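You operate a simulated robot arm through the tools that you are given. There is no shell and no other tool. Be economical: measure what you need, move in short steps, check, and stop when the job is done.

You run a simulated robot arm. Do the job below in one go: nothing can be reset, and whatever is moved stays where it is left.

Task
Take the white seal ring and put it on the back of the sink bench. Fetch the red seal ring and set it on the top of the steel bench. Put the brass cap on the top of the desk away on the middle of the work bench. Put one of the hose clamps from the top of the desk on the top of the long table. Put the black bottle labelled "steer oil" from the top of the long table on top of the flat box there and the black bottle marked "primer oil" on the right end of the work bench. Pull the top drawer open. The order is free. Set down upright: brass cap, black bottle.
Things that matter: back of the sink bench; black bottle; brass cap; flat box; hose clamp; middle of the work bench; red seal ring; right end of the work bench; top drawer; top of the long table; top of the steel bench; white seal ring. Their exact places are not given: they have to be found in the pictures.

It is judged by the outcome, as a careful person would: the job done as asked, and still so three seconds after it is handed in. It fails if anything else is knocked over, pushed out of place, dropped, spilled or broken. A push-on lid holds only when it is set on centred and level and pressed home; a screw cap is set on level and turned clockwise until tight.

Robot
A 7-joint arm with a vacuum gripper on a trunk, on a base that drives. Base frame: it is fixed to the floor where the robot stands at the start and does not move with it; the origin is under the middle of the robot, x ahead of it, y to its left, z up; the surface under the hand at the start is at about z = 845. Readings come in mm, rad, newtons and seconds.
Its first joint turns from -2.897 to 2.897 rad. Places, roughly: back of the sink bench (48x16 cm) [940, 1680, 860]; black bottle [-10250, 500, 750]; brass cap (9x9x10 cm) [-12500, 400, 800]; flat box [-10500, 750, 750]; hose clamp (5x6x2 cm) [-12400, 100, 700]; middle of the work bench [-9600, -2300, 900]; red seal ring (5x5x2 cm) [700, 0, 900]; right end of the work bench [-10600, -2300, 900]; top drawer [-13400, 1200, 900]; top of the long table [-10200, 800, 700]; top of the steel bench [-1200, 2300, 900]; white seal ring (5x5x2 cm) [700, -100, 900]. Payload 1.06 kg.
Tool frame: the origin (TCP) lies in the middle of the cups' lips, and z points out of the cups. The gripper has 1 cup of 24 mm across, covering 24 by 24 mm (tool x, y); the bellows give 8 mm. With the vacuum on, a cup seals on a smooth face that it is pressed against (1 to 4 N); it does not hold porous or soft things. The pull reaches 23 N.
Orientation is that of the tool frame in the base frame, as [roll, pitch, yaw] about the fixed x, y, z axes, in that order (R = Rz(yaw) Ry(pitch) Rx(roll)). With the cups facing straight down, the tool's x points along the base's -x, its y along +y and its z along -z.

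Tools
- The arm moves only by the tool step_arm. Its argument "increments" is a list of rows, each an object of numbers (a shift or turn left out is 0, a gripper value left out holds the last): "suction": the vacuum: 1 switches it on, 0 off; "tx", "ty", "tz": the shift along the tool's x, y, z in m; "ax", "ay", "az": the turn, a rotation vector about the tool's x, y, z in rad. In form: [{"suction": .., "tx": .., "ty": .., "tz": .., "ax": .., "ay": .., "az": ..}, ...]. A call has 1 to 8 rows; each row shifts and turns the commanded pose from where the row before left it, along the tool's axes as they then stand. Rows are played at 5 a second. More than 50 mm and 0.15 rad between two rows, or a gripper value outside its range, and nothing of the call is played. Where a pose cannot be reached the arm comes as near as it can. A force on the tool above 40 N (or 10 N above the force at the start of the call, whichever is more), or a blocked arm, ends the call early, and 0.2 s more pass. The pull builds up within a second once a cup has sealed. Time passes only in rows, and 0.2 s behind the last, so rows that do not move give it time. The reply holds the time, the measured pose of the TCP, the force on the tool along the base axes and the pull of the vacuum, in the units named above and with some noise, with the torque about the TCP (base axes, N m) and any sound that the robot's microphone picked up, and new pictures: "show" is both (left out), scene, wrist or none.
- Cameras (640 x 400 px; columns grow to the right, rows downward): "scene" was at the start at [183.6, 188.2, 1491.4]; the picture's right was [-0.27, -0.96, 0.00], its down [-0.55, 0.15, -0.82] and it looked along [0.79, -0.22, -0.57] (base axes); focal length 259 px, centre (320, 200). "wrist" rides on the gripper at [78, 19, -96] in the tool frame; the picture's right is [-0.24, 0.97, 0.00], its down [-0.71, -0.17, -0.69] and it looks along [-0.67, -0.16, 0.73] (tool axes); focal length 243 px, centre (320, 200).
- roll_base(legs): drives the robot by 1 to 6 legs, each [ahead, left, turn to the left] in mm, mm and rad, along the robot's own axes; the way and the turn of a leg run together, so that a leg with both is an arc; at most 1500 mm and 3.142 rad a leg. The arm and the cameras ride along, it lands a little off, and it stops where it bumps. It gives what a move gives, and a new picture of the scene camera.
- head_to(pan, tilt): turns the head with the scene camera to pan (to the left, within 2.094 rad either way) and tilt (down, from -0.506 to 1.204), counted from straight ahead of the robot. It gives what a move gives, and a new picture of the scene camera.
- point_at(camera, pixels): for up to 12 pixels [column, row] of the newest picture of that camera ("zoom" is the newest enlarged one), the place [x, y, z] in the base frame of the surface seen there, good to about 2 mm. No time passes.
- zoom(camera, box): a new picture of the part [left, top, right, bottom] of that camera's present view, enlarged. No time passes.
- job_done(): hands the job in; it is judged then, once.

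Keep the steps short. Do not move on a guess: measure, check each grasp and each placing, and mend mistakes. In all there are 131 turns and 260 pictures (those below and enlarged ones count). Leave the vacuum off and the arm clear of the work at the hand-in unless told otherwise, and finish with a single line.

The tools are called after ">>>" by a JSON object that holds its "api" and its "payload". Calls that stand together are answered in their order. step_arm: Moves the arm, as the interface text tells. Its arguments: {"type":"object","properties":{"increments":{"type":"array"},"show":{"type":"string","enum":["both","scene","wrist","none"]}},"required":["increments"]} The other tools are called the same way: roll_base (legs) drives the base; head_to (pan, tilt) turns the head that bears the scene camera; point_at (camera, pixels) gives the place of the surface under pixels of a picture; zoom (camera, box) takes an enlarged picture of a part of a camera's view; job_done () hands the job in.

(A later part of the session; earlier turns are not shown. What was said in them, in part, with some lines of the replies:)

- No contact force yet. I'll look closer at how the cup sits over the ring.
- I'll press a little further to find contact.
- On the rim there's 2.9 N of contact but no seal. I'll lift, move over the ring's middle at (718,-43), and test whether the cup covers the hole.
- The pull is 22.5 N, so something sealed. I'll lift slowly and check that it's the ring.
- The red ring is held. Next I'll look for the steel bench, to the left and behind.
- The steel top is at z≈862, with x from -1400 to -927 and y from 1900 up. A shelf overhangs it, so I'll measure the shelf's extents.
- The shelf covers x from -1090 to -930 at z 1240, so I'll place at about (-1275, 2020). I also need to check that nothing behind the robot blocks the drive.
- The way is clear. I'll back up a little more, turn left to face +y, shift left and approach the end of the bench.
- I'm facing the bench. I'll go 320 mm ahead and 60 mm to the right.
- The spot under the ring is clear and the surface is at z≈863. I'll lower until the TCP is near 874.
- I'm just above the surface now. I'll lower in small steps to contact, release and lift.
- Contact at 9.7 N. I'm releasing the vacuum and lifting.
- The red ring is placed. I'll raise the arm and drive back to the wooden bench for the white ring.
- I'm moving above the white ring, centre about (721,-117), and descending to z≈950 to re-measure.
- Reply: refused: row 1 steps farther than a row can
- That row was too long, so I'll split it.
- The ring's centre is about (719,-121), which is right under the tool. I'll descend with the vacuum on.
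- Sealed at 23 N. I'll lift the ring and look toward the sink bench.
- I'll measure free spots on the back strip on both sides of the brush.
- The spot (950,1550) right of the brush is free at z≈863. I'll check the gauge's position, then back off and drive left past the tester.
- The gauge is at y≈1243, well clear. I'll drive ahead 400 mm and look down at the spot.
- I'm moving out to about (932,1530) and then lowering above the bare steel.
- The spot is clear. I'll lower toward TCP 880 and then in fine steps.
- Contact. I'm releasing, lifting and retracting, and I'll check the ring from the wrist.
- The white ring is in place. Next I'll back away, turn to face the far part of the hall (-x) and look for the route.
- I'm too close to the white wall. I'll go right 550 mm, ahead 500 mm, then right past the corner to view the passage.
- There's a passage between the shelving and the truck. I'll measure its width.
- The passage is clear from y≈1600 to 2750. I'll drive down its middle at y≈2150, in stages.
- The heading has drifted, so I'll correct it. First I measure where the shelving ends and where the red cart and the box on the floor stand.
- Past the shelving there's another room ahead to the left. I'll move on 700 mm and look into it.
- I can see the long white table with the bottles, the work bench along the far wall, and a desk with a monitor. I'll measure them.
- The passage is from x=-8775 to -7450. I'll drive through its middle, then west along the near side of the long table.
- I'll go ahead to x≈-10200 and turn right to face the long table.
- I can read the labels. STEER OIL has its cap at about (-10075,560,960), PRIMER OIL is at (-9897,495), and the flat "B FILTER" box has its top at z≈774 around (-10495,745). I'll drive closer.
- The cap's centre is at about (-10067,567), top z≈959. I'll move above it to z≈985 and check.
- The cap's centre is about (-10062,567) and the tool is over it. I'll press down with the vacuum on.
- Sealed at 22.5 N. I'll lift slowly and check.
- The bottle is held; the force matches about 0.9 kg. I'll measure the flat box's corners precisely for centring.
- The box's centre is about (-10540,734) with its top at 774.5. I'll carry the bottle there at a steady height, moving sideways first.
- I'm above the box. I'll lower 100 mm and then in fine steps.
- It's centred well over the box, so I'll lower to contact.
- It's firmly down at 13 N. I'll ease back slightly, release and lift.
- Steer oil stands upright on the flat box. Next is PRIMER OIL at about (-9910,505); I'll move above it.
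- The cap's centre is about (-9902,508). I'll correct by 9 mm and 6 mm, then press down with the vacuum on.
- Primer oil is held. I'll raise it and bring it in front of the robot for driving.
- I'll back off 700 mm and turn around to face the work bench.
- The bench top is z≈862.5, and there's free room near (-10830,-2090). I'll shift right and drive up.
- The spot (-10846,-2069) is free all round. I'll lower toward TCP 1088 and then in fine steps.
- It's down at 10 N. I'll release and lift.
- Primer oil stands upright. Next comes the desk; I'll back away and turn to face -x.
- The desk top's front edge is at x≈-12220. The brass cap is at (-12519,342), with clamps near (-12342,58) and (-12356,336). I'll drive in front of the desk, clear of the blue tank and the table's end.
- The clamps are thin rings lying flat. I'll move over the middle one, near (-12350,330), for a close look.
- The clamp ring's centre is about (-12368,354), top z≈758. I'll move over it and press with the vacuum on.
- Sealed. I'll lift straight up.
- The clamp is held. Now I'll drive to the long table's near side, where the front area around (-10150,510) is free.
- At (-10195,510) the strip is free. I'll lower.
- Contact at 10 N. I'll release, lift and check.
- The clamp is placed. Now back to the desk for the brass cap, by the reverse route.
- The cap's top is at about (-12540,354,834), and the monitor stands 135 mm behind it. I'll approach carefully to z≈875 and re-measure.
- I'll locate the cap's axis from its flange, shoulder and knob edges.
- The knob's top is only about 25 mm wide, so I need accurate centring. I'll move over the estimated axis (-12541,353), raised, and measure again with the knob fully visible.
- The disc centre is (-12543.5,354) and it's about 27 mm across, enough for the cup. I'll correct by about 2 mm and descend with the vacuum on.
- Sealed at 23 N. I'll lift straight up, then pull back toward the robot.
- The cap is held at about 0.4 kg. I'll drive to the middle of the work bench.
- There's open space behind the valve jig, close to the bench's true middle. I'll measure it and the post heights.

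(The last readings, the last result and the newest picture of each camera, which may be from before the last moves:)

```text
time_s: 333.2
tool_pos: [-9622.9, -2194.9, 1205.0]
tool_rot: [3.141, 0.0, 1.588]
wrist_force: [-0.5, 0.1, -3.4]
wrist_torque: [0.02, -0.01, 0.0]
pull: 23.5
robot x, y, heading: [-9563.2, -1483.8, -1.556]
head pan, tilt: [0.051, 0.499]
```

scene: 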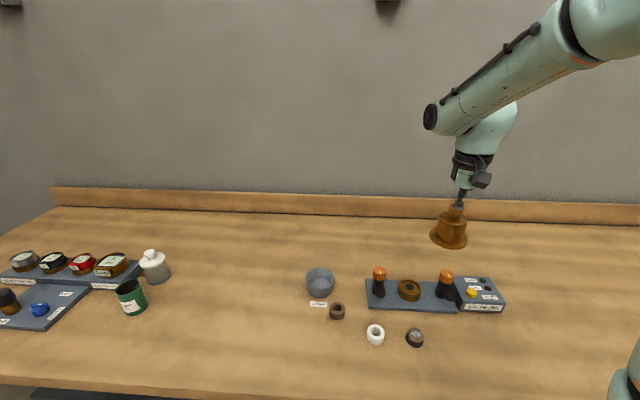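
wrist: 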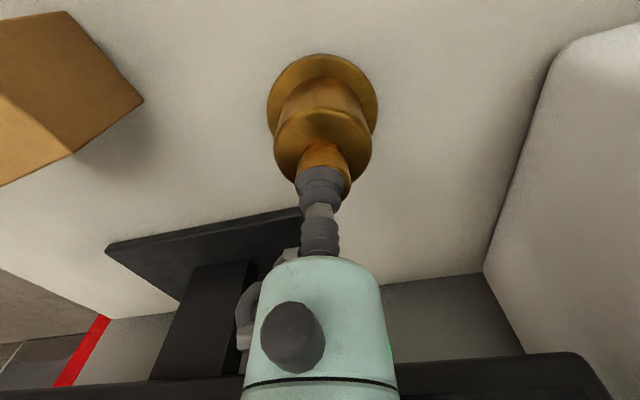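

I'll extend the arm to y≈-2410, behind the jig, and begin lowering.

>>> {"api": "step_arm", "payload": {"increments": [{"tx": -0.04}, {"tx": -0.045}, {"tx": -0.045}, {"tx": -0.045}, {"tx": -0.04}, {"tz": 0.05}, {"tz": 0.05}, {}]}}

```text
time_s: 335.0
tool_pos: [-9619.1, -2407.7, 1104.2]
tool_rot: [-3.141, -0.001, 1.587]
wrist_force: [-0.1, -0.3, -2.4]
wrist_torque: [0.04, -0.01, 0.0]
pull: 23.5
robot x, y, heading: [-9565.4, -1482.0, -1.558]
head pan, tilt: [0.051, 0.499]
```

scene: 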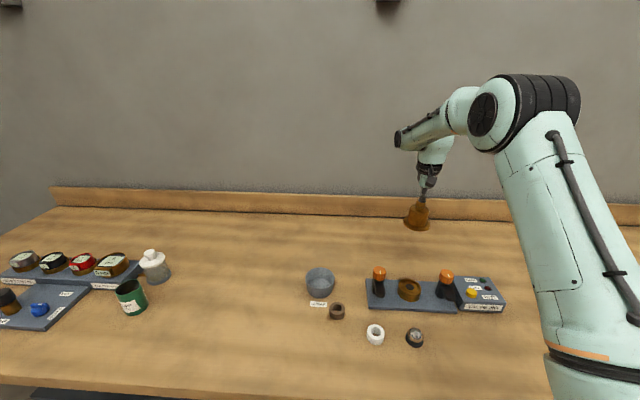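
wrist: 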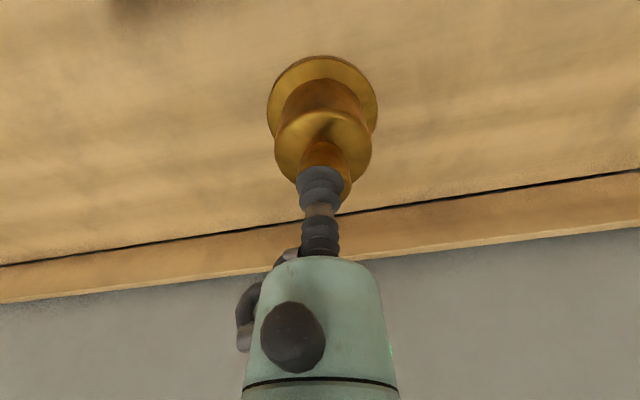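

>>> {"api": "step_arm", "payload": {"increments": [{"tz": 0.04}, {"tz": 0.04}, {"tz": 0.035}, {"tz": 0.02}, {"tz": 0.006}, {}], "show": "scene"}}

>>> {"api": "step_arm", "payload": {"increments": [{"tz": 0.002}, {"tz": 0.002}, {"tz": 0.001}, {"tz": 0.001}, {}], "show": "none"}}

```text
time_s: 336.4
tool_pos: [-9618.2, -2408.5, 962.1]
tool_rot: [-3.141, -0.003, 1.588]
wrist_force: [-1.1, -0.3, -3.8]
wrist_torque: [0.03, 0.02, 0.02]
pull: 23.1
robot x, y, heading: [-9562.1, -1481.1, -1.552]
head pan, tilt: [0.051, 0.499]
```

scene: 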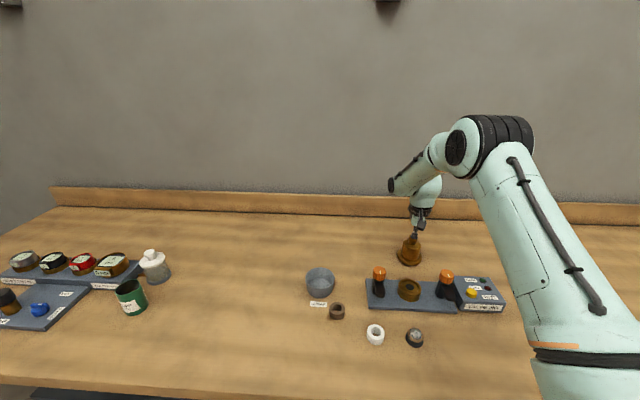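

```text
time_s: 337.6
tool_pos: [-9618.6, -2409.5, 956.6]
tool_rot: [3.141, 0.0, 1.588]
wrist_force: [-0.1, -0.1, -3.8]
wrist_torque: [0.02, 0.0, -0.01]
pull: 23.0
robot x, y, heading: [-9560.7, -1478.2, -1.551]
head pan, tilt: [0.051, 0.499]
```

>>> {"api": "step_arm", "payload": {"increments": [{"tz": 0.001}, {"tz": 0.001}, {"tz": 0.001}, {"tz": 0.001}, {}], "show": "none"}}

```text
time_s: 338.8
tool_pos: [-9619.1, -2410.9, 953.6]
tool_rot: [-3.141, -0.003, 1.59]
wrist_force: [-0.2, -0.6, -3.1]
wrist_torque: [-0.01, -0.03, -0.03]
pull: 23.0
robot x, y, heading: [-9565.7, -1481.0, -1.553]
head pan, tilt: [0.051, 0.499]
```

>>> {"api": "step_arm", "payload": {"increments": [{"tz": 0.001}, {"tz": 0.001}, {"tz": 0.001}, {}], "show": "none"}}

```text
time_s: 339.8
tool_pos: [-9618.9, -2410.8, 952.0]
tool_rot: [3.142, 0.002, 1.587]
wrist_force: [-1.2, 6.9, 14.7]
wrist_torque: [-0.08, 0.0, 0.02]
pull: 23.1
robot x, y, heading: [-9562.0, -1481.2, -1.556]
head pan, tilt: [0.051, 0.499]
```

It's seated. I'll ease off, release, lift and check.

>>> {"api": "step_arm", "payload": {"increments": [{"tz": -0.001}, {"suction": 0}, {}, {}, {}, {"tz": -0.01}, {"tz": -0.04}, {"tz": -0.05}], "show": "scene"}}

>>> {"api": "step_arm", "payload": {"increments": [{"tz": -0.05}, {"tz": -0.05}, {"tx": 0.045}, {"tx": 0.045}, {"tx": 0.045}, {"tx": 0.045}], "show": "scene"}}

```text
time_s: 341.6
tool_pos: [-9620.2, -2407.9, 1052.6]
tool_rot: [3.141, -0.001, 1.588]
wrist_force: [-1.3, 0.2, -1.2]
wrist_torque: [0.01, -0.01, 0.0]
pull: 0.0
robot x, y, heading: [-9563.6, -1480.6, -1.548]
head pan, tilt: [0.051, 0.499]
```

scene: 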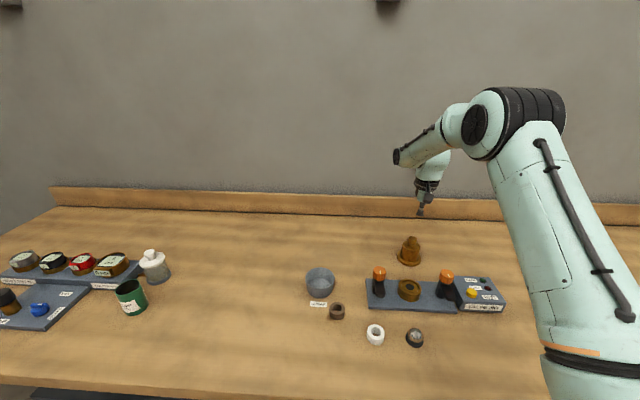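

```text
time_s: 343.0
tool_pos: [-9620.3, -2229.2, 1151.4]
tool_rot: [3.141, -0.002, 1.589]
wrist_force: [0.1, -0.1, -0.4]
wrist_torque: [0.05, 0.01, -0.01]
pull: 0.0
robot x, y, heading: [-9564.3, -1478.5, -1.552]
head pan, tilt: [0.051, 0.499]
```

scene: 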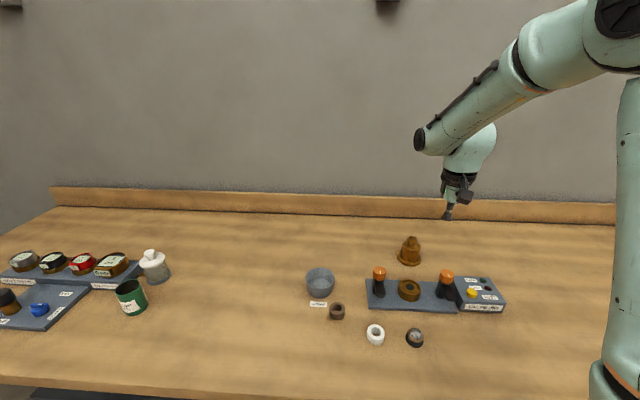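

The brass cap stands upright in the middle of the work bench. Last is the drawer, so I'll drive back toward the desk lane and look for the red cabinet.

>>> {"api": "roll_base", "payload": {"legs": [[-860, 0, 0], [0, 0, -1.59], [1400, 0, 0], [480, 0, 0], [0, -1000, 0]]}}

>>> {"api": "head_to", "payload": {"pan": -0.75, "tilt": 0.35}}

```text
time_s: 360.6
tool_pos: [-12194.1, -466.5, 1151.5]
tool_rot: [-3.14, -0.008, -0.014]
wrist_force: [-0.4, -0.3, 0.5]
wrist_torque: [0.0, -0.02, -0.01]
pull: 0.0
robot x, y, heading: [-11454.8, -549.1, 3.128]
head pan, tilt: [0.051, 0.499]
stopped in leg 4: the robot was blocked; the commanded pose is now the measured one
```

scene: 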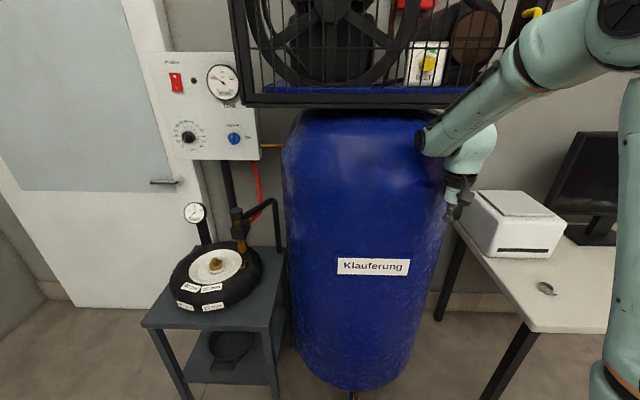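

```text
time_s: 361.7
tool_pos: [-12195.3, -465.8, 1151.9]
tool_rot: [-3.141, -0.008, -0.016]
wrist_force: [-0.3, 0.1, 0.9]
wrist_torque: [0.04, 0.02, 0.01]
pull: 0.0
robot x, y, heading: [-11458.3, -552.6, 3.123]
head pan, tilt: [-0.75, 0.351]
```

scene: 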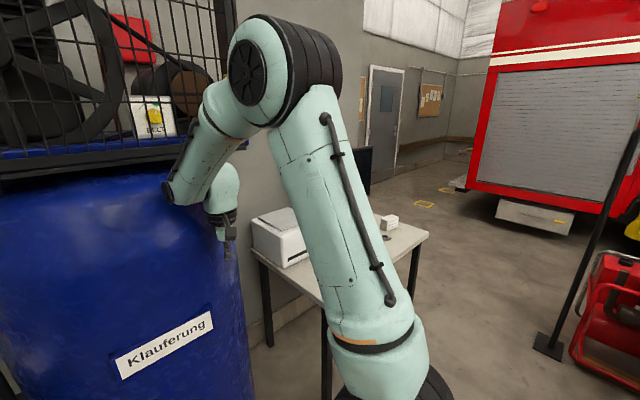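

The arm touched the heavy blue tank and stopped; nothing appears to have moved. I'll back off, then sidestep right past the desk's end.

>>> {"api": "roll_base", "payload": {"legs": [[-60, 0, 0.015], [0, -450, 0]]}}

>>> {"api": "head_to", "payload": {"pan": -0.1, "tilt": 0.35}}

```text
time_s: 365.0
tool_pos: [-12138.0, -30.6, 1150.1]
tool_rot: [-3.141, -0.009, -0.001]
wrist_force: [0.6, 0.2, -0.4]
wrist_torque: [0.02, -0.02, 0.0]
pull: 0.1
robot x, y, heading: [-11398.7, -105.8, 3.131]
head pan, tilt: [-0.75, 0.351]
```

scene: 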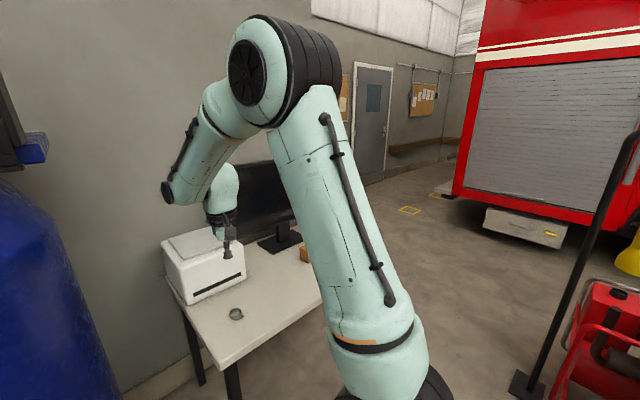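

```text
time_s: 366.0
tool_pos: [-12139.4, -30.2, 1151.2]
tool_rot: [-3.139, -0.011, -0.001]
wrist_force: [-0.7, -0.8, -0.4]
wrist_torque: [0.01, 0.02, -0.04]
pull: 0.0
robot x, y, heading: [-11397.7, -102.2, 3.139]
head pan, tilt: [-0.099, 0.351]
```

scene: 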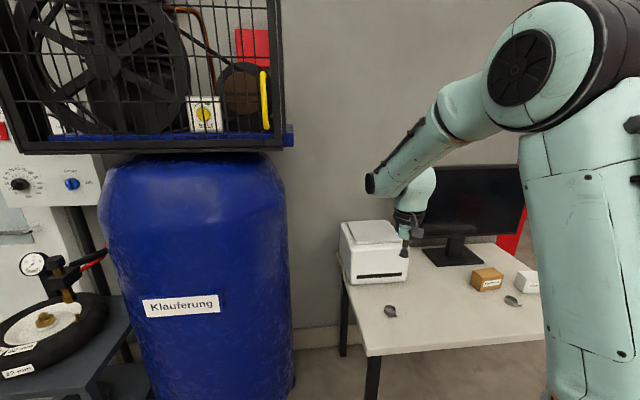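

>>> {"api": "roll_base", "payload": {"legs": [[120, 0, 0], [0, -750, 0]]}}

>>> {"api": "head_to", "payload": {"pan": -0.55, "tilt": 0.4}}

```text
time_s: 371.0
tool_pos: [-12251.9, 737.7, 1150.5]
tool_rot: [-3.14, -0.01, -0.006]
wrist_force: [-0.7, 0.3, -0.4]
wrist_torque: [0.02, -0.02, -0.04]
pull: 0.0
robot x, y, heading: [-11509.0, 661.8, 3.128]
head pan, tilt: [-0.099, 0.351]
```

scene: 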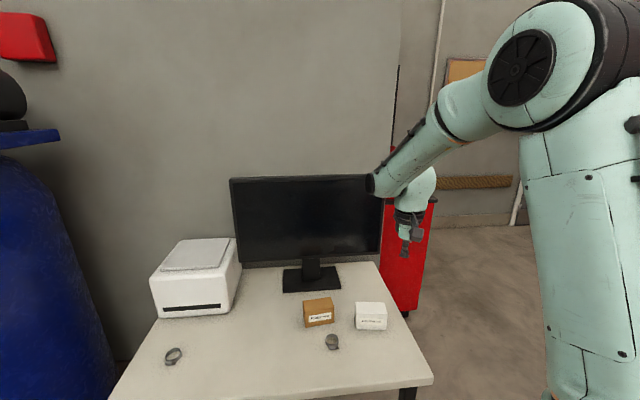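

```text
time_s: 371.9
tool_pos: [-12251.8, 738.5, 1150.5]
tool_rot: [-3.141, -0.01, -0.008]
wrist_force: [-0.1, 0.4, -0.1]
wrist_torque: [0.0, 0.02, 0.0]
pull: 0.0
robot x, y, heading: [-11507.6, 660.5, 3.133]
head pan, tilt: [-0.55, 0.4]
```

scene: 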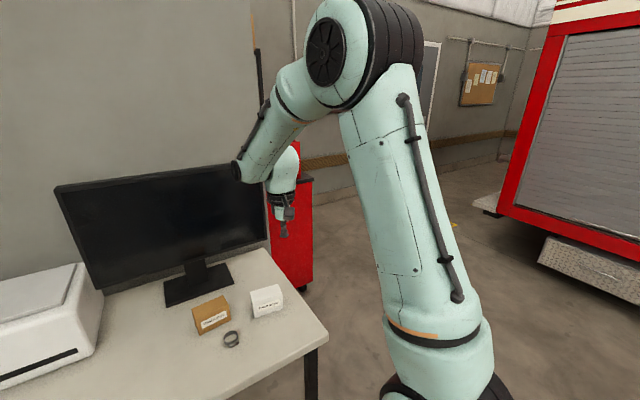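

>>> {"api": "point_at", "payload": {"camera": "scene", "pixels": [[305, 200], [275, 260], [310, 285], [268, 225], [300, 155], [325, 335]]}}

>>> {"api": "head_to", "payload": {"pan": -1.5, "tilt": 0.5}}

```text
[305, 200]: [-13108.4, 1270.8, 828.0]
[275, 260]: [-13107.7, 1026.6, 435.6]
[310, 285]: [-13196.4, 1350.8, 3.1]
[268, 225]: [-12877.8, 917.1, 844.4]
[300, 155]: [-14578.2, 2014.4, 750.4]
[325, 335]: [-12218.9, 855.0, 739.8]
```

```text
time_s: 373.1
tool_pos: [-12250.8, 739.6, 1148.8]
tool_rot: [-3.139, -0.01, -0.008]
wrist_force: [0.9, -1.1, 0.3]
wrist_torque: [0.03, 0.01, 0.0]
pull: 0.1
robot x, y, heading: [-11509.7, 662.9, 3.132]
head pan, tilt: [-1.499, 0.499]
```

scene: 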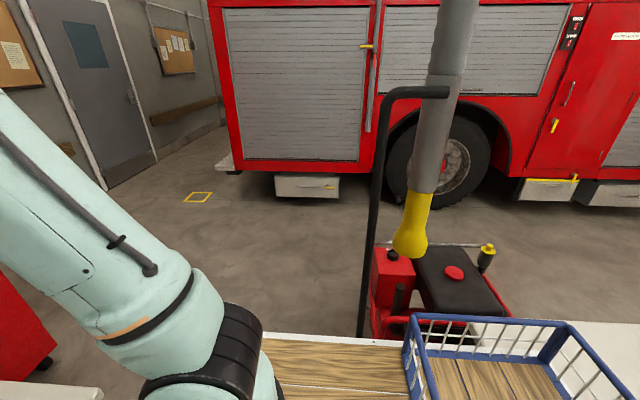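

I see the passage to the north. I'll measure the black pole and the generator.

>>> {"api": "point_at", "payload": {"camera": "scene", "pixels": [[363, 320], [378, 150], [380, 320], [330, 350], [410, 240], [270, 330], [300, 250], [20, 310], [500, 320], [240, 380]]}}

```text
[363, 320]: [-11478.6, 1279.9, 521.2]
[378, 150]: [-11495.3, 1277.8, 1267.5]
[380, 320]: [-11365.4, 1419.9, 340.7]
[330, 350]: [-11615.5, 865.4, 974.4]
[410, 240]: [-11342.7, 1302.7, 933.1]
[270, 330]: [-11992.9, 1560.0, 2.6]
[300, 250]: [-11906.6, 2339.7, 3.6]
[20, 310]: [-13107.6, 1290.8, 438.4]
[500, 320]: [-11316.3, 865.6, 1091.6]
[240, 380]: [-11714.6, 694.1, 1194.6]
```

The pole stands at (-11480,1280). I'll steer diagonally through the gap between it and the desk corner, then go north of the cabinet.

>>> {"api": "roll_base", "payload": {"legs": [[340, -400, 0], [200, -600, 0], [0, -600, 0]]}}

>>> {"api": "head_to", "payload": {"pan": 0.5, "tilt": 0.4}}

```text
time_s: 376.1
tool_pos: [-12568.3, 1134.9, 1149.6]
tool_rot: [-3.14, -0.01, -0.099]
wrist_force: [-0.3, 0.0, 0.3]
wrist_torque: [-0.01, 0.02, 0.0]
pull: 0.1
robot x, y, heading: [-11834.1, 981.2, 3.041]
head pan, tilt: [-1.499, 0.499]
stopped in leg 1: the robot was blocked; the commanded pose is now the measured one
```

scene: 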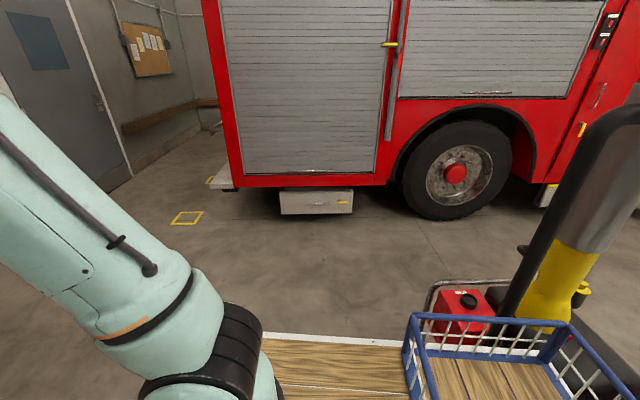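

```text
time_s: 378.0
tool_pos: [-12569.0, 1134.5, 1150.7]
tool_rot: [-3.14, -0.011, -0.098]
wrist_force: [0.6, 0.4, -0.2]
wrist_torque: [-0.01, -0.01, -0.04]
pull: 0.1
robot x, y, heading: [-11835.1, 985.6, 3.036]
head pan, tilt: [0.499, 0.4]
```

scene: 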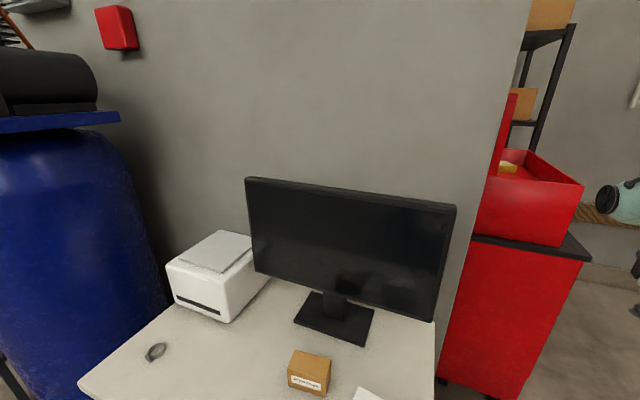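

The robot's rear-right corner met the pole. I'll retreat diagonally, turn to face along the gap at heading about 2.09, and pass through nose first.

>>> {"api": "roll_base", "payload": {"legs": [[-130, 310, 0], [-130, 0, 0], [0, 0, -0.943]]}}

>>> {"api": "head_to", "payload": {"pan": -0.5, "tilt": 0.5}}

```text
time_s: 383.6
tool_pos: [-11906.1, 1342.1, 1149.3]
tool_rot: [-3.141, -0.011, -1.063]
wrist_force: [-0.1, -0.7, 0.4]
wrist_torque: [-0.01, 0.02, -0.02]
pull: 0.0
robot x, y, heading: [-11608.7, 654.1, 2.075]
head pan, tilt: [0.499, 0.4]
```

scene: 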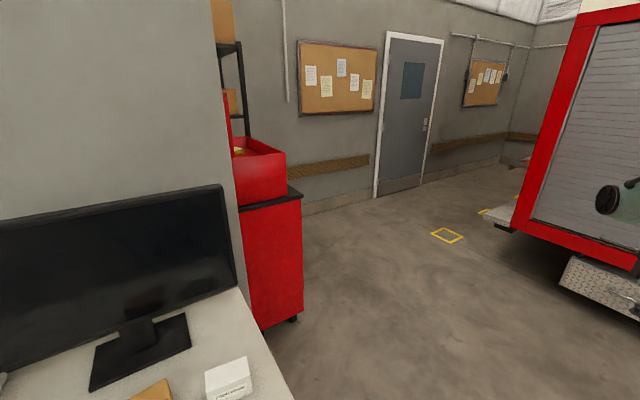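

```text
time_s: 384.8
tool_pos: [-11905.6, 1341.4, 1149.7]
tool_rot: [-3.139, -0.011, -1.063]
wrist_force: [0.9, 0.5, 0.7]
wrist_torque: [-0.02, 0.02, 0.02]
pull: 0.2
robot x, y, heading: [-11606.6, 659.8, 2.072]
head pan, tilt: [-0.499, 0.499]
```

scene: 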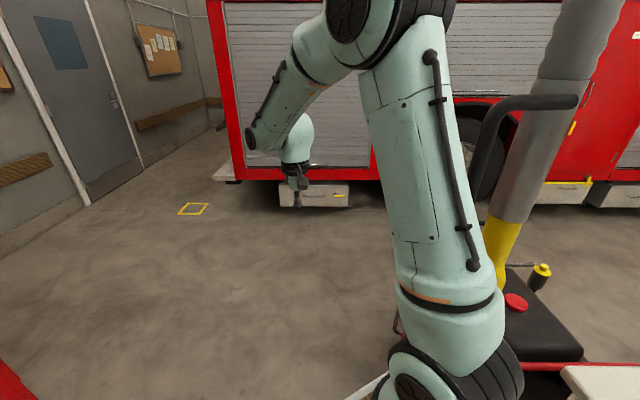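

The pole still stands upright. I'll go ahead through the gap.

>>> {"api": "roll_base", "payload": {"legs": [[500, 0, 0.01], [900, 0, 0]]}}

>>> {"api": "head_to", "payload": {"pan": 1.3, "tilt": 0.45}}

```text
time_s: 392.2
tool_pos: [-12580.6, 2582.5, 1149.8]
tool_rot: [-3.14, -0.008, -1.071]
wrist_force: [-0.2, -0.2, 0.2]
wrist_torque: [0.01, 0.02, -0.01]
pull: 0.0
robot x, y, heading: [-12290.9, 1897.6, 2.066]
head pan, tilt: [-0.499, 0.499]
```

scene: 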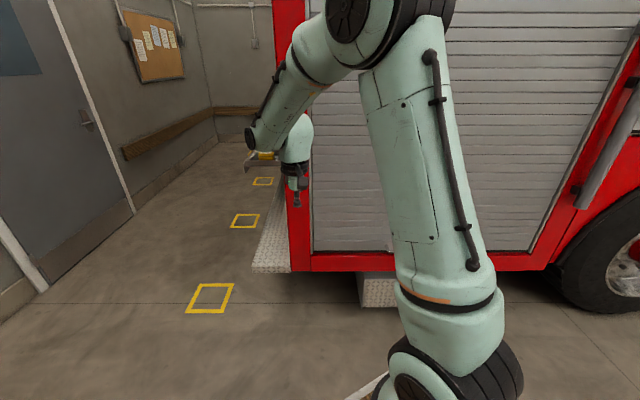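

```text
time_s: 394.0
tool_pos: [-12581.4, 2582.8, 1150.4]
tool_rot: [-3.138, -0.01, -1.073]
wrist_force: [0.3, -0.8, 0.4]
wrist_torque: [-0.01, 0.01, 0.0]
pull: 0.1
robot x, y, heading: [-12290.6, 1895.0, 2.064]
head pan, tilt: [1.3, 0.45]
```

scene: 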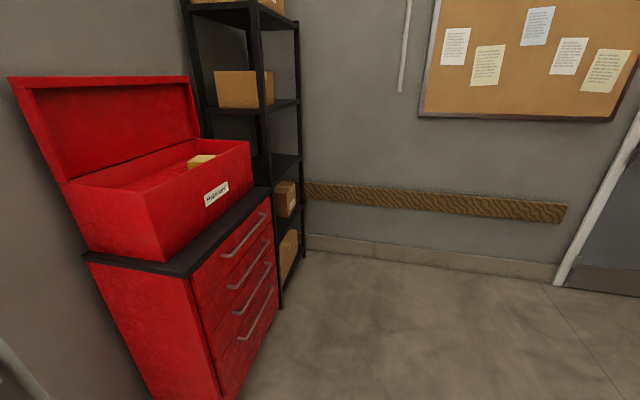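

The cabinet's front faces +y, with four drawers and bar handles. I'll measure the top drawer.

>>> {"api": "zoom", "payload": {"camera": "scene", "box": [170, 170, 310, 400]}}

>>> {"api": "point_at", "payload": {"camera": "scene", "pixels": [[245, 237], [225, 255], [267, 212], [200, 280], [268, 205], [205, 300], [260, 245], [235, 265], [90, 258], [195, 272], [270, 188], [215, 265]]}}

```text
1.74 times, centred on (240, 285) of scene
```

zoom: 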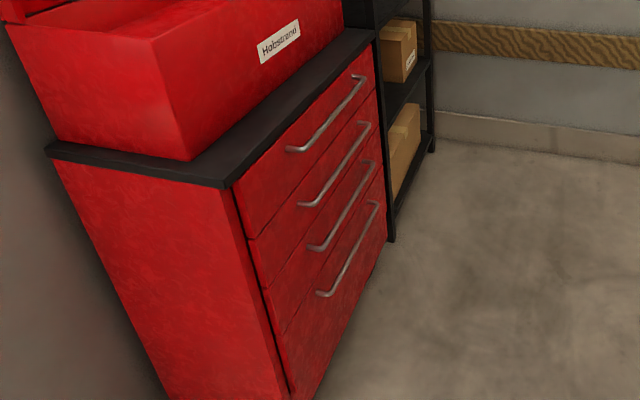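

```text
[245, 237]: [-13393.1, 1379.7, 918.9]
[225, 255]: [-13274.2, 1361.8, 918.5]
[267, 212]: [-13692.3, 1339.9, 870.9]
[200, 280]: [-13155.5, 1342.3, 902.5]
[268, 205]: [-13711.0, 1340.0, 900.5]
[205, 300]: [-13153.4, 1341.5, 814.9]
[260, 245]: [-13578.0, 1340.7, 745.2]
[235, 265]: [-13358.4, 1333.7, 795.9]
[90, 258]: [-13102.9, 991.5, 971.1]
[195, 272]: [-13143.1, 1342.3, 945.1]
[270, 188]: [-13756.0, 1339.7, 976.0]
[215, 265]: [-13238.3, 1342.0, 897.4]
```

The drawer front is at y≈1341, with its handle at z≈919 sticking out to y≈1380. The flat area below the handle, around z≈860 at x≈-13440, suits the cup. I'll drive in front of the cabinet and face it.

>>> {"api": "roll_base", "payload": {"legs": [[0, 0, 1.075], [0, -330, 0], [1150, 0, 0], [0, 0, 1.571]]}}

>>> {"api": "head_to", "payload": {"pan": 0.1, "tilt": 0.5}}

```text
time_s: 408.2
tool_pos: [-13543.0, 1497.7, 1149.5]
tool_rot: [-3.139, -0.011, 1.559]
wrist_force: [-0.6, 0.7, -0.1]
wrist_torque: [0.02, -0.03, -0.01]
pull: 0.0
robot x, y, heading: [-13461.3, 2238.2, -1.592]
head pan, tilt: [1.3, 0.45]
```

scene: 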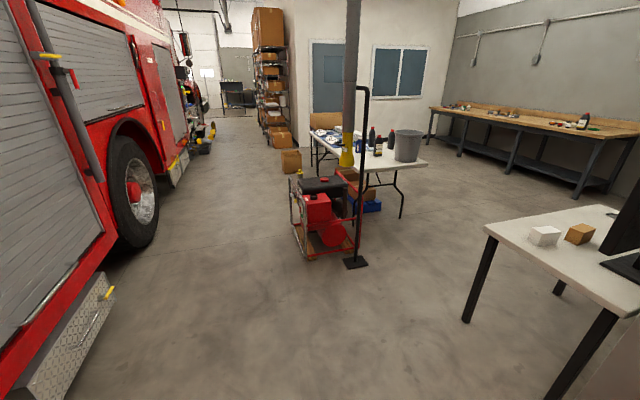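

```text
time_s: 409.6
tool_pos: [-13542.9, 1497.6, 1150.6]
tool_rot: [-3.14, -0.01, 1.558]
wrist_force: [1.0, 0.2, -0.2]
wrist_torque: [-0.02, -0.01, 0.03]
pull: 0.1
robot x, y, heading: [-13462.5, 2240.7, -1.583]
head pan, tilt: [0.099, 0.499]
```

scene: 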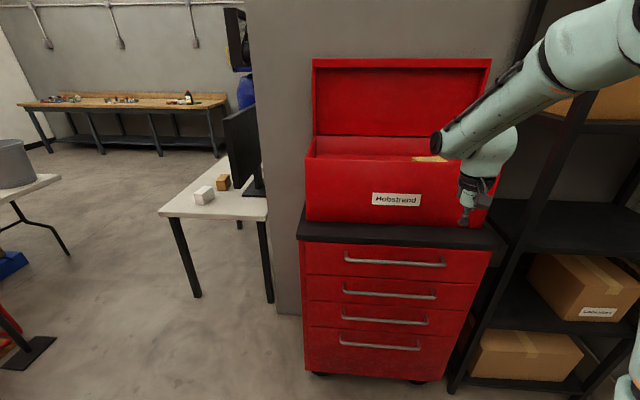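

A clear front view. I'll zoom in and measure the top drawer's face and gaps.

>>> {"api": "zoom", "payload": {"camera": "scene", "box": [295, 220, 495, 345]}}

>>> {"api": "point_at", "payload": {"camera": "scene", "pixels": [[310, 250], [488, 258], [395, 262], [395, 248], [395, 272], [395, 278], [346, 256], [444, 264], [310, 272], [395, 244], [350, 272], [395, 237]]}}

```text
3.20 times, centred on (395, 282) of scene
```

zoom: 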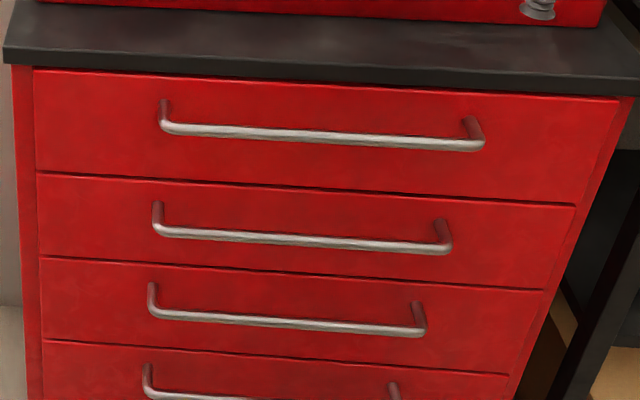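

```text
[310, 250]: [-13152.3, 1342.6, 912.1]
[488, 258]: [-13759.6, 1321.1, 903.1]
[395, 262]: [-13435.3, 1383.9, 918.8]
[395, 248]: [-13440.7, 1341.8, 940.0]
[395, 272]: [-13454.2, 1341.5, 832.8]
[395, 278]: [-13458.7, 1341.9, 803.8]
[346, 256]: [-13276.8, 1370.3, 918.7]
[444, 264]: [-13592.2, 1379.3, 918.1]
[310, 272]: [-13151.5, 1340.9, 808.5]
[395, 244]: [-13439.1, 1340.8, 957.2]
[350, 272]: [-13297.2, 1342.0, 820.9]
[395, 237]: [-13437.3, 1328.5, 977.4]
```

The top drawer face spans z 800–960 and x -13130 to -13750. I'll turn the tool from pointing down to pointing at the drawer (-y), by -1.57 rad about tool y, in steps.

>>> {"api": "step_arm", "payload": {"increments": [{"ay": -0.15}, {"ay": -0.15}, {"ay": -0.15}, {"ay": -0.15}, {"ay": -0.15}], "show": "scene"}}

```text
time_s: 410.8
tool_pos: [-13546.1, 1497.4, 1149.3]
tool_rot: [-3.141, 0.739, 1.556]
wrist_force: [-0.9, 0.4, 0.7]
wrist_torque: [0.0, -0.05, 0.08]
pull: 0.1
robot x, y, heading: [-13460.2, 2239.6, -1.587]
head pan, tilt: [0.099, 0.499]
```

scene: 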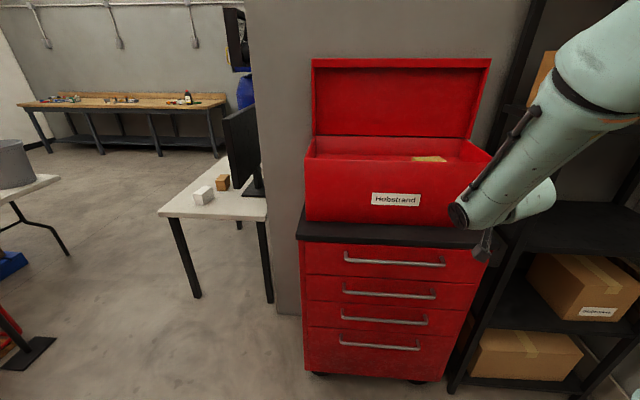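

The direction is right: the tool now points forward and down. I'll continue to horizontal.

>>> {"api": "step_arm", "payload": {"increments": [{"ay": -0.15}, {"ay": -0.15}, {"ay": -0.15}, {"ay": -0.15}, {"ay": -0.15}, {"ay": -0.08}, {}]}}

```text
time_s: 412.4
tool_pos: [-13542.0, 1496.5, 1142.5]
tool_rot: [-3.108, 1.361, 1.596]
wrist_force: [-0.4, -0.6, 0.2]
wrist_torque: [0.0, 0.02, 0.03]
pull: 0.0
out of reach, approached as far as the arm can: row 4, 5, 6
robot x, y, heading: [-13457.3, 2240.9, -1.591]
head pan, tilt: [0.099, 0.499]
```

scene: 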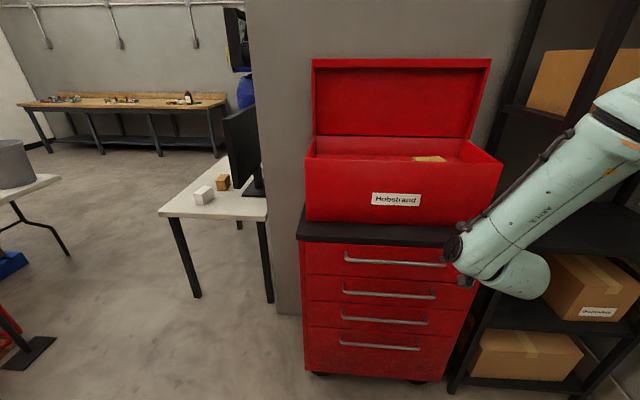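
wrist: 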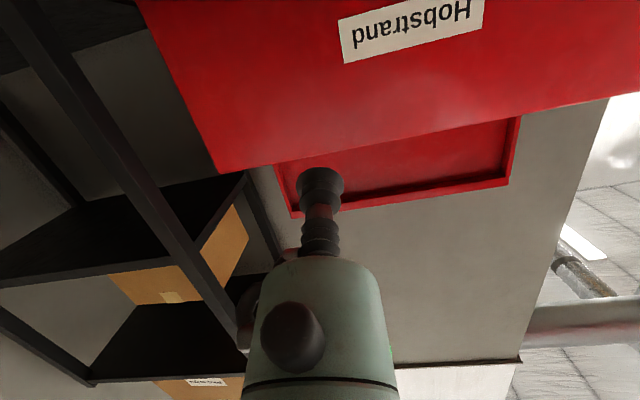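

The joint limit stops it short at pitch 1.36. A flatter forearm should help, so I'll move the tool to x≈-13440, forward and down toward the drawer, and retry there.

>>> {"api": "step_arm", "payload": {"increments": [{"ty": 0.045}, {"ty": 0.045}, {"ty": 0.012, "tx": 0.03, "tz": 0.015}, {"tx": 0.04, "tz": 0.02}, {"tx": 0.04, "tz": 0.02}, {"tx": 0.04, "tz": 0.02}], "show": "scene"}}

```text
time_s: 413.8
tool_pos: [-13439.3, 1446.3, 982.6]
tool_rot: [-3.13, 1.388, 1.574]
wrist_force: [-0.1, -0.3, 0.3]
wrist_torque: [0.02, -0.01, 0.02]
pull: 0.0
robot x, y, heading: [-13462.1, 2240.5, -1.587]
head pan, tilt: [0.099, 0.499]
```

scene: 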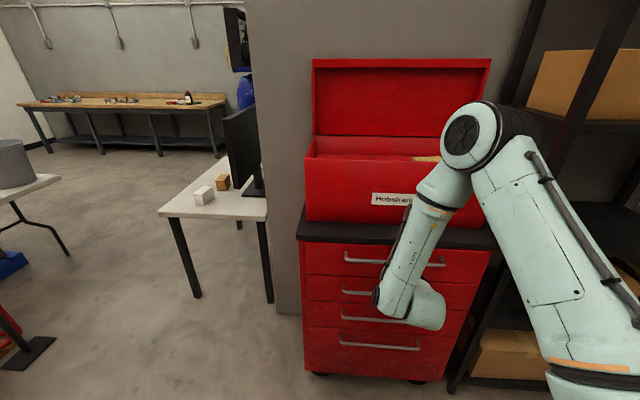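

The forearm is too steep because the robot stands too close. I'll back up 250 mm and extend the arm instead.

>>> {"api": "roll_base", "payload": {"legs": [[-230, 0, 0.012]]}}

>>> {"api": "step_arm", "payload": {"increments": [{"tz": 0.045}, {"tz": 0.045}, {"tz": 0.045}, {"tz": 0.045}], "show": "scene"}}

```text
time_s: 415.6
tool_pos: [-13429.4, 1679.2, 981.7]
tool_rot: [-3.129, 1.388, 1.582]
wrist_force: [-0.5, 0.9, -0.3]
wrist_torque: [-0.01, -0.01, -0.01]
pull: 0.0
robot x, y, heading: [-13463.2, 2470.2, -1.576]
head pan, tilt: [0.099, 0.499]
```

scene: 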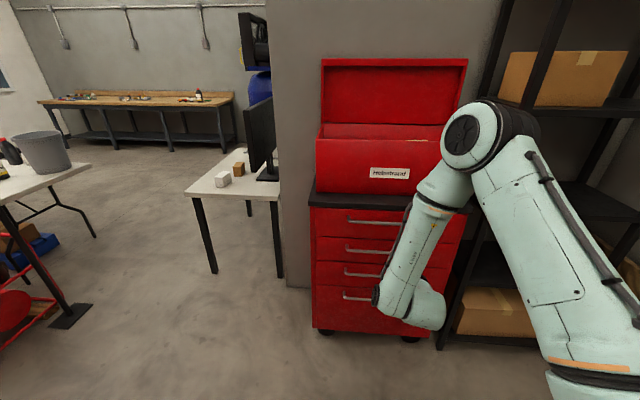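

```text
time_s: 416.6
tool_pos: [-13427.6, 1497.2, 950.5]
tool_rot: [-3.129, 1.385, 1.581]
wrist_force: [-0.5, -0.3, 0.1]
wrist_torque: [-0.01, 0.0, -0.02]
pull: 0.0
robot x, y, heading: [-13457.4, 2476.5, -1.576]
head pan, tilt: [0.099, 0.499]
```

scene: 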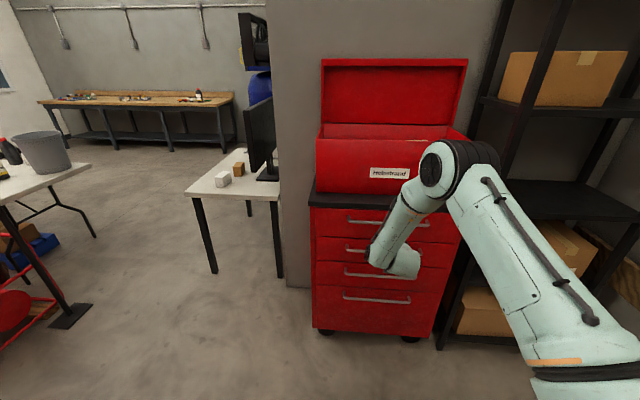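

More extended now. I'll try finishing the rotation to horizontal.

>>> {"api": "step_arm", "payload": {"increments": [{"ay": -0.1}, {"ay": -0.086}, {}]}}

```text
time_s: 417.4
tool_pos: [-13429.0, 1499.6, 949.9]
tool_rot: [-0.844, 1.569, -2.416]
wrist_force: [-0.1, 0.0, 0.5]
wrist_torque: [-0.01, 0.0, -0.02]
pull: 0.1
robot x, y, heading: [-13458.4, 2470.3, -1.581]
head pan, tilt: [0.099, 0.499]
```

scene: 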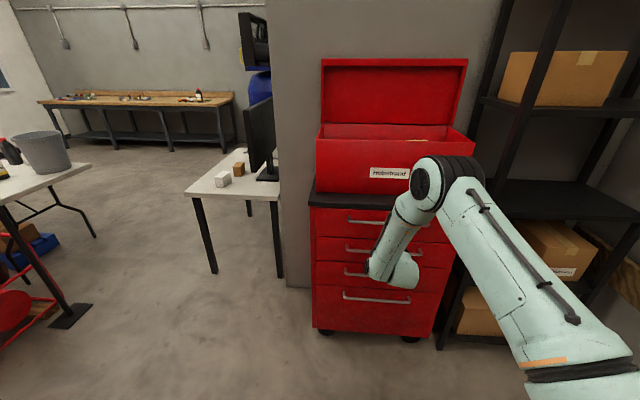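
wrist: 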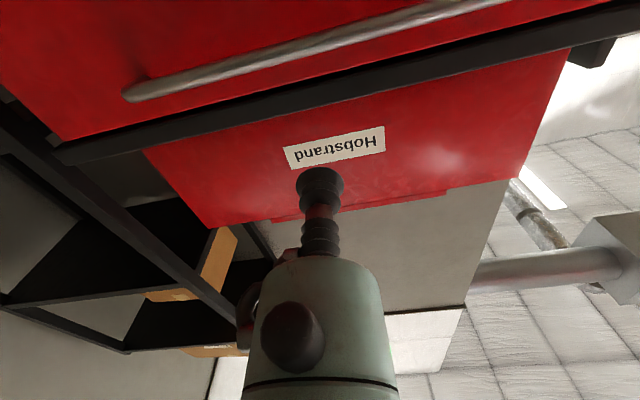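

The tool is horizontal now, pointing along -y. I'll lower to z≈848, below the handle, then approach to y≈1375.

>>> {"api": "step_arm", "payload": {"increments": [{"tx": 0.05}, {"tx": 0.05}, {}], "show": "scene"}}

>>> {"api": "step_arm", "payload": {"increments": [{"tz": 0.04}, {"tz": 0.04}, {"tz": 0.03}, {}]}}

```text
time_s: 418.2
tool_pos: [-13432.9, 1501.7, 849.2]
tool_rot: [-0.904, 1.568, -2.476]
wrist_force: [-0.4, -0.2, 0.0]
wrist_torque: [0.0, -0.04, -0.01]
pull: 0.1
robot x, y, heading: [-13459.2, 2471.5, -1.57]
head pan, tilt: [0.099, 0.499]
```

scene: 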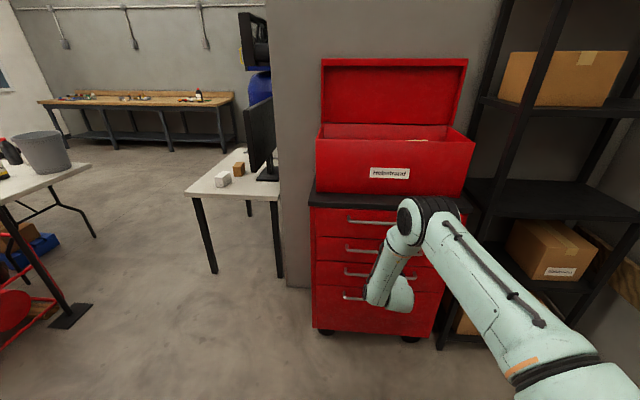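

```text
time_s: 419.2
tool_pos: [-13428.9, 1389.2, 849.3]
tool_rot: [-1.144, 1.567, -2.715]
wrist_force: [-0.3, 0.3, 0.0]
wrist_torque: [0.01, -0.02, -0.04]
pull: 0.0
robot x, y, heading: [-13457.2, 2469.4, -1.576]
head pan, tilt: [0.099, 0.499]
```

scene: 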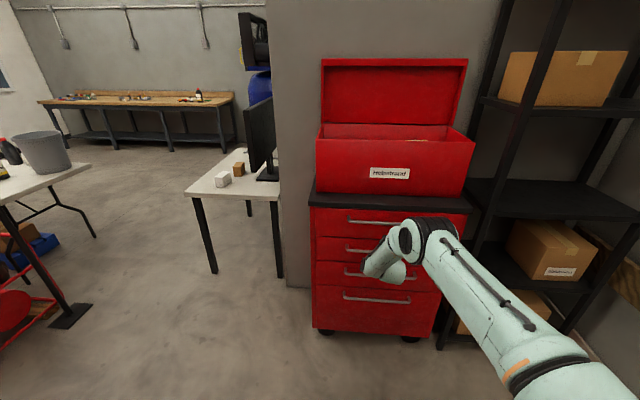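
wrist: 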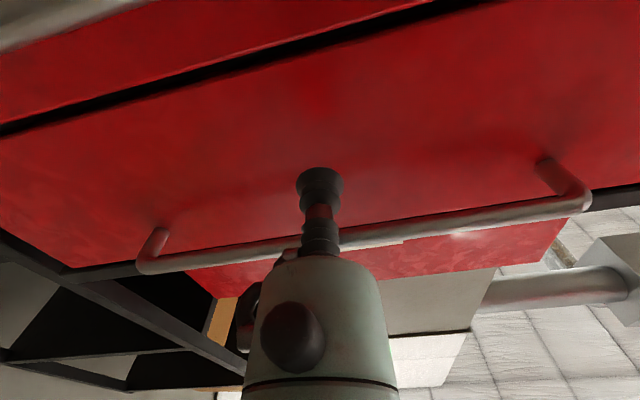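

The cup is about 47 mm from the face and below the handle. I'll approach slowly with the vacuum on.

>>> {"api": "step_arm", "payload": {"increments": [{"tz": 0.025, "suction": 1}, {"tz": 0.012}, {"tz": 0.006}, {"tz": 0.003}, {"tz": 0.002}, {}, {}], "show": "wrist"}}

```text
time_s: 420.8
tool_pos: [-13430.8, 1344.3, 848.3]
tool_rot: [-1.071, 1.569, -2.644]
wrist_force: [0.5, 0.0, 0.4]
wrist_torque: [-0.01, 0.02, -0.02]
pull: 0.1
robot x, y, heading: [-13457.4, 2472.4, -1.58]
head pan, tilt: [0.099, 0.499]
```

wrist: 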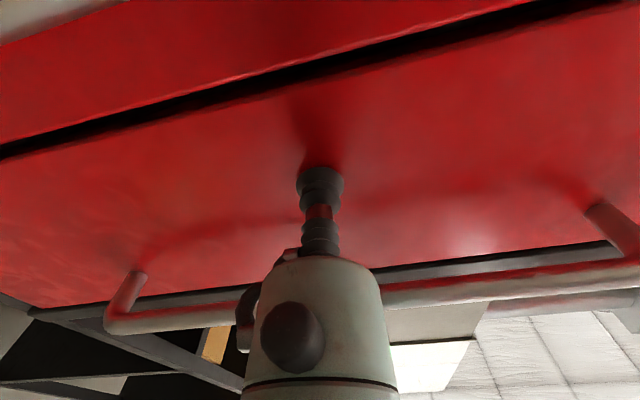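

Nearly touching. A few more millimetres.

>>> {"api": "step_arm", "payload": {"increments": [{"tz": 0.002}, {"tz": 0.002}, {"tz": 0.001}, {"tz": 0.001}, {}, {}], "show": "none"}}

```text
time_s: 422.2
tool_pos: [-13430.9, 1336.9, 849.6]
tool_rot: [-1.017, 1.568, -2.588]
wrist_force: [4.9, 7.5, 0.4]
wrist_torque: [0.03, 0.01, -0.03]
pull: 22.6
robot x, y, heading: [-13456.5, 2470.6, -1.578]
head pan, tilt: [0.099, 0.499]
```

Sealed at 22.6 N. I'll pull gently with the arm.

>>> {"api": "step_arm", "payload": {"increments": [{"tz": -0.004}, {"tz": -0.006}, {"tz": -0.01}, {"tz": -0.015}, {"tz": -0.015}, {}], "show": "scene"}}

```text
time_s: 423.6
tool_pos: [-13431.8, 1387.0, 848.3]
tool_rot: [-0.847, 1.569, -2.417]
wrist_force: [-3.5, 0.5, 6.7]
wrist_torque: [0.06, 0.04, 0.0]
pull: 22.6
robot x, y, heading: [-13459.5, 2473.0, -1.582]
head pan, tilt: [0.099, 0.499]
```

scene: 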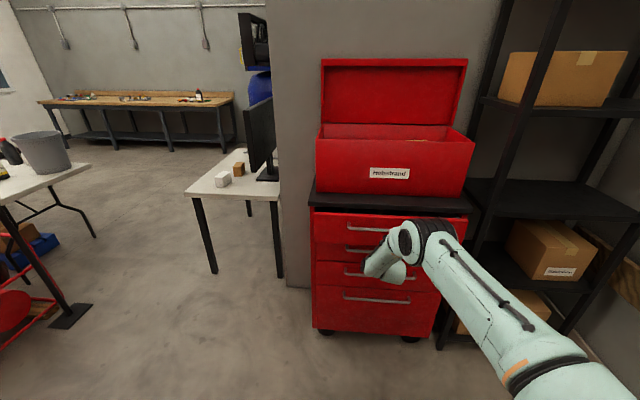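

The drawer is moving. I'll keep pulling steadily.

>>> {"api": "step_arm", "payload": {"increments": [{"tz": -0.018}, {"tz": -0.02}, {"tz": -0.02}, {"tz": -0.02}, {"tz": -0.02}, {"tz": -0.02}, {"tz": -0.02}, {}], "show": "scene"}}

```text
time_s: 425.4
tool_pos: [-13431.2, 1528.7, 848.8]
tool_rot: [-1.285, 1.567, -2.856]
wrist_force: [2.9, 0.9, -2.5]
wrist_torque: [0.01, 0.02, 0.0]
pull: 22.7
robot x, y, heading: [-13459.2, 2473.0, -1.575]
head pan, tilt: [0.099, 0.499]
```

scene: 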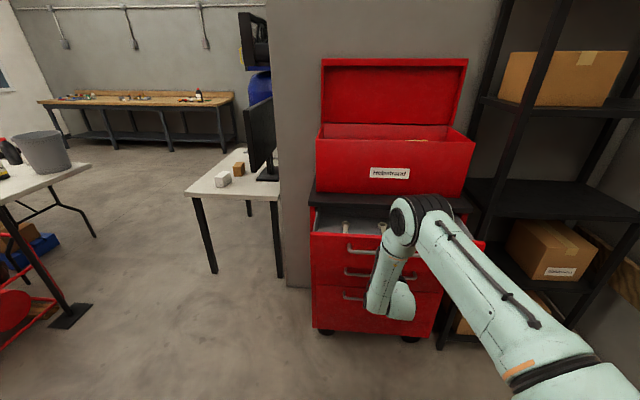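

It's open about 190 mm. I'll pull a little more.

>>> {"api": "step_arm", "payload": {"increments": [{"tz": -0.018}, {"tz": -0.02}, {"tz": -0.02}, {"tz": -0.02}, {}], "show": "scene"}}

```text
time_s: 426.6
tool_pos: [-13430.5, 1604.3, 847.5]
tool_rot: [-1.085, 1.567, -2.658]
wrist_force: [-5.5, -2.1, 4.9]
wrist_torque: [0.09, 0.03, 0.07]
pull: 22.6
robot x, y, heading: [-13461.2, 2474.0, -1.575]
head pan, tilt: [0.099, 0.499]
```

scene: 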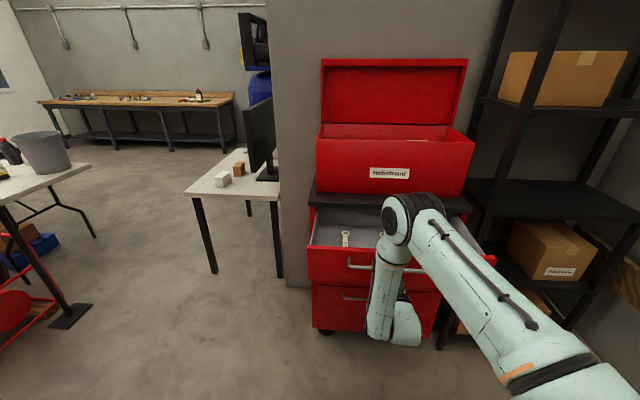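

The drawer is open about 265 mm. I'll release the vacuum and back the tool away.

>>> {"api": "step_arm", "payload": {"increments": [{"suction": 0}, {}, {}, {}, {"tz": -0.01}, {"tz": -0.015}, {}], "show": "none"}}

>>> {"api": "roll_base", "payload": {"legs": [[-150, 0, 0]]}}

>>> {"api": "zoom", "payload": {"camera": "scene", "box": [280, 160, 500, 350]}}

```text
time_s: 428.2
tool_pos: [-13429.8, 1628.5, 848.5]
tool_rot: [-1.013, 1.568, -2.586]
wrist_force: [0.4, 0.0, 0.2]
wrist_torque: [0.01, 0.02, -0.01]
pull: 0.0
robot x, y, heading: [-13458.2, 2466.1, -1.577]
head pan, tilt: [0.099, 0.499]
```

```text
time_s: 429.5
tool_pos: [-13430.8, 1775.5, 847.8]
tool_rot: [-1.042, 1.567, -2.618]
wrist_force: [-0.5, 0.0, -0.8]
wrist_torque: [0.04, 0.0, -0.02]
pull: 0.0
robot x, y, heading: [-13454.5, 2617.8, -1.579]
head pan, tilt: [0.099, 0.499]
```

scene: 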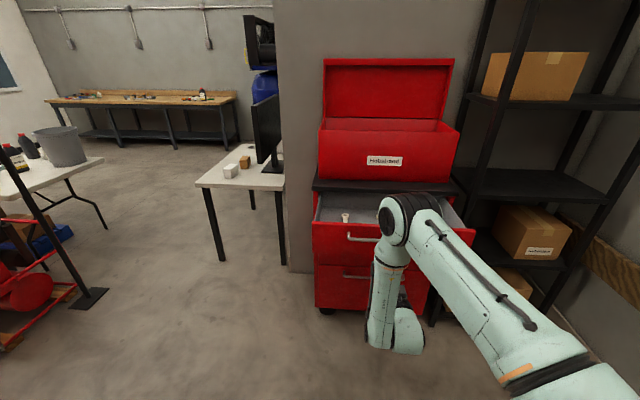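

```text
2.11 times, centred on (390, 255) of scene
```

zoom: 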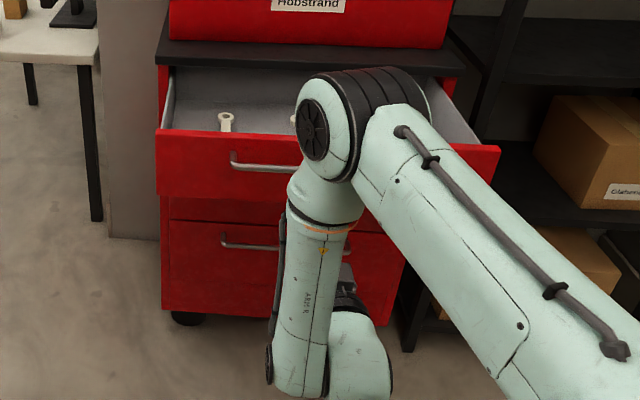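

I'll verify the drawer front's position after release.

>>> {"api": "point_at", "payload": {"camera": "zoom", "pixels": [[180, 165], [220, 180], [475, 175], [260, 165]]}}

>>> {"api": "zoom", "payload": {"camera": "scene", "box": [0, 80, 240, 260]}}

```text
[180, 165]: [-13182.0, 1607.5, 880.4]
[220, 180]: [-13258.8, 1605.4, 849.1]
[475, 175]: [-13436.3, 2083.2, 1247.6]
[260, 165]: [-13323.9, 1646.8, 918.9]
```

```text
2.22 times, centred on (120, 170) of scene
```

zoom: 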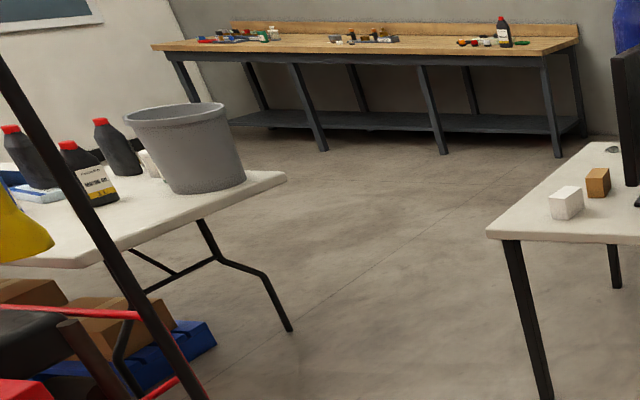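

The drawer stays open about 265 mm and the vacuum is off. One last check that the pole I bumped is upright.

>>> {"api": "point_at", "payload": {"camera": "scene", "pixels": [[12, 160], [50, 230], [80, 282], [92, 297]]}}

>>> {"api": "head_to", "payload": {"pan": 0.9, "tilt": 0.3}}

```text
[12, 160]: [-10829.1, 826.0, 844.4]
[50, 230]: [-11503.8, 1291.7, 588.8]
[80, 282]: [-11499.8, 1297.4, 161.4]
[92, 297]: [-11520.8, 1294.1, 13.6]
```

```text
time_s: 430.7
tool_pos: [-13431.2, 1776.1, 849.0]
tool_rot: [-1.046, 1.568, -2.619]
wrist_force: [-0.2, -0.1, 0.2]
wrist_torque: [0.0, 0.01, 0.01]
pull: 0.1
robot x, y, heading: [-13456.7, 2617.2, -1.578]
head pan, tilt: [0.901, 0.3]
```

scene: 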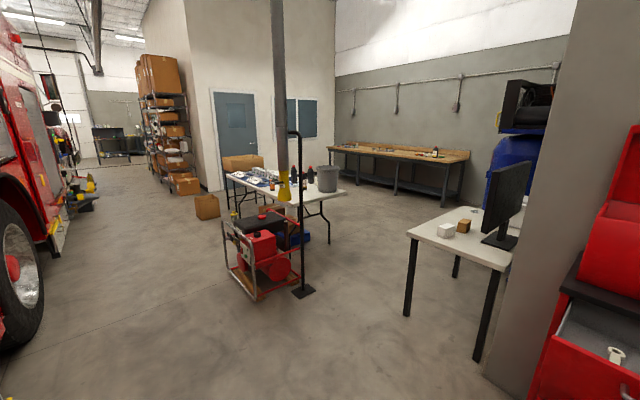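

The pole is upright and in place. All parts are done, so I'm handing in.

>>> {"api": "job_done", "payload": {}}

```text
The job is handed in.
```

Every part of the job is done and handed in: both rings, the brass cap, one hose clamp and both bottles are where you asked, and the top drawer is open about 265 mm. On the way the arm touched the blue tank and the base bumped a floor pole; a later check showed the pole upright and in place, and the tank looked unmoved.
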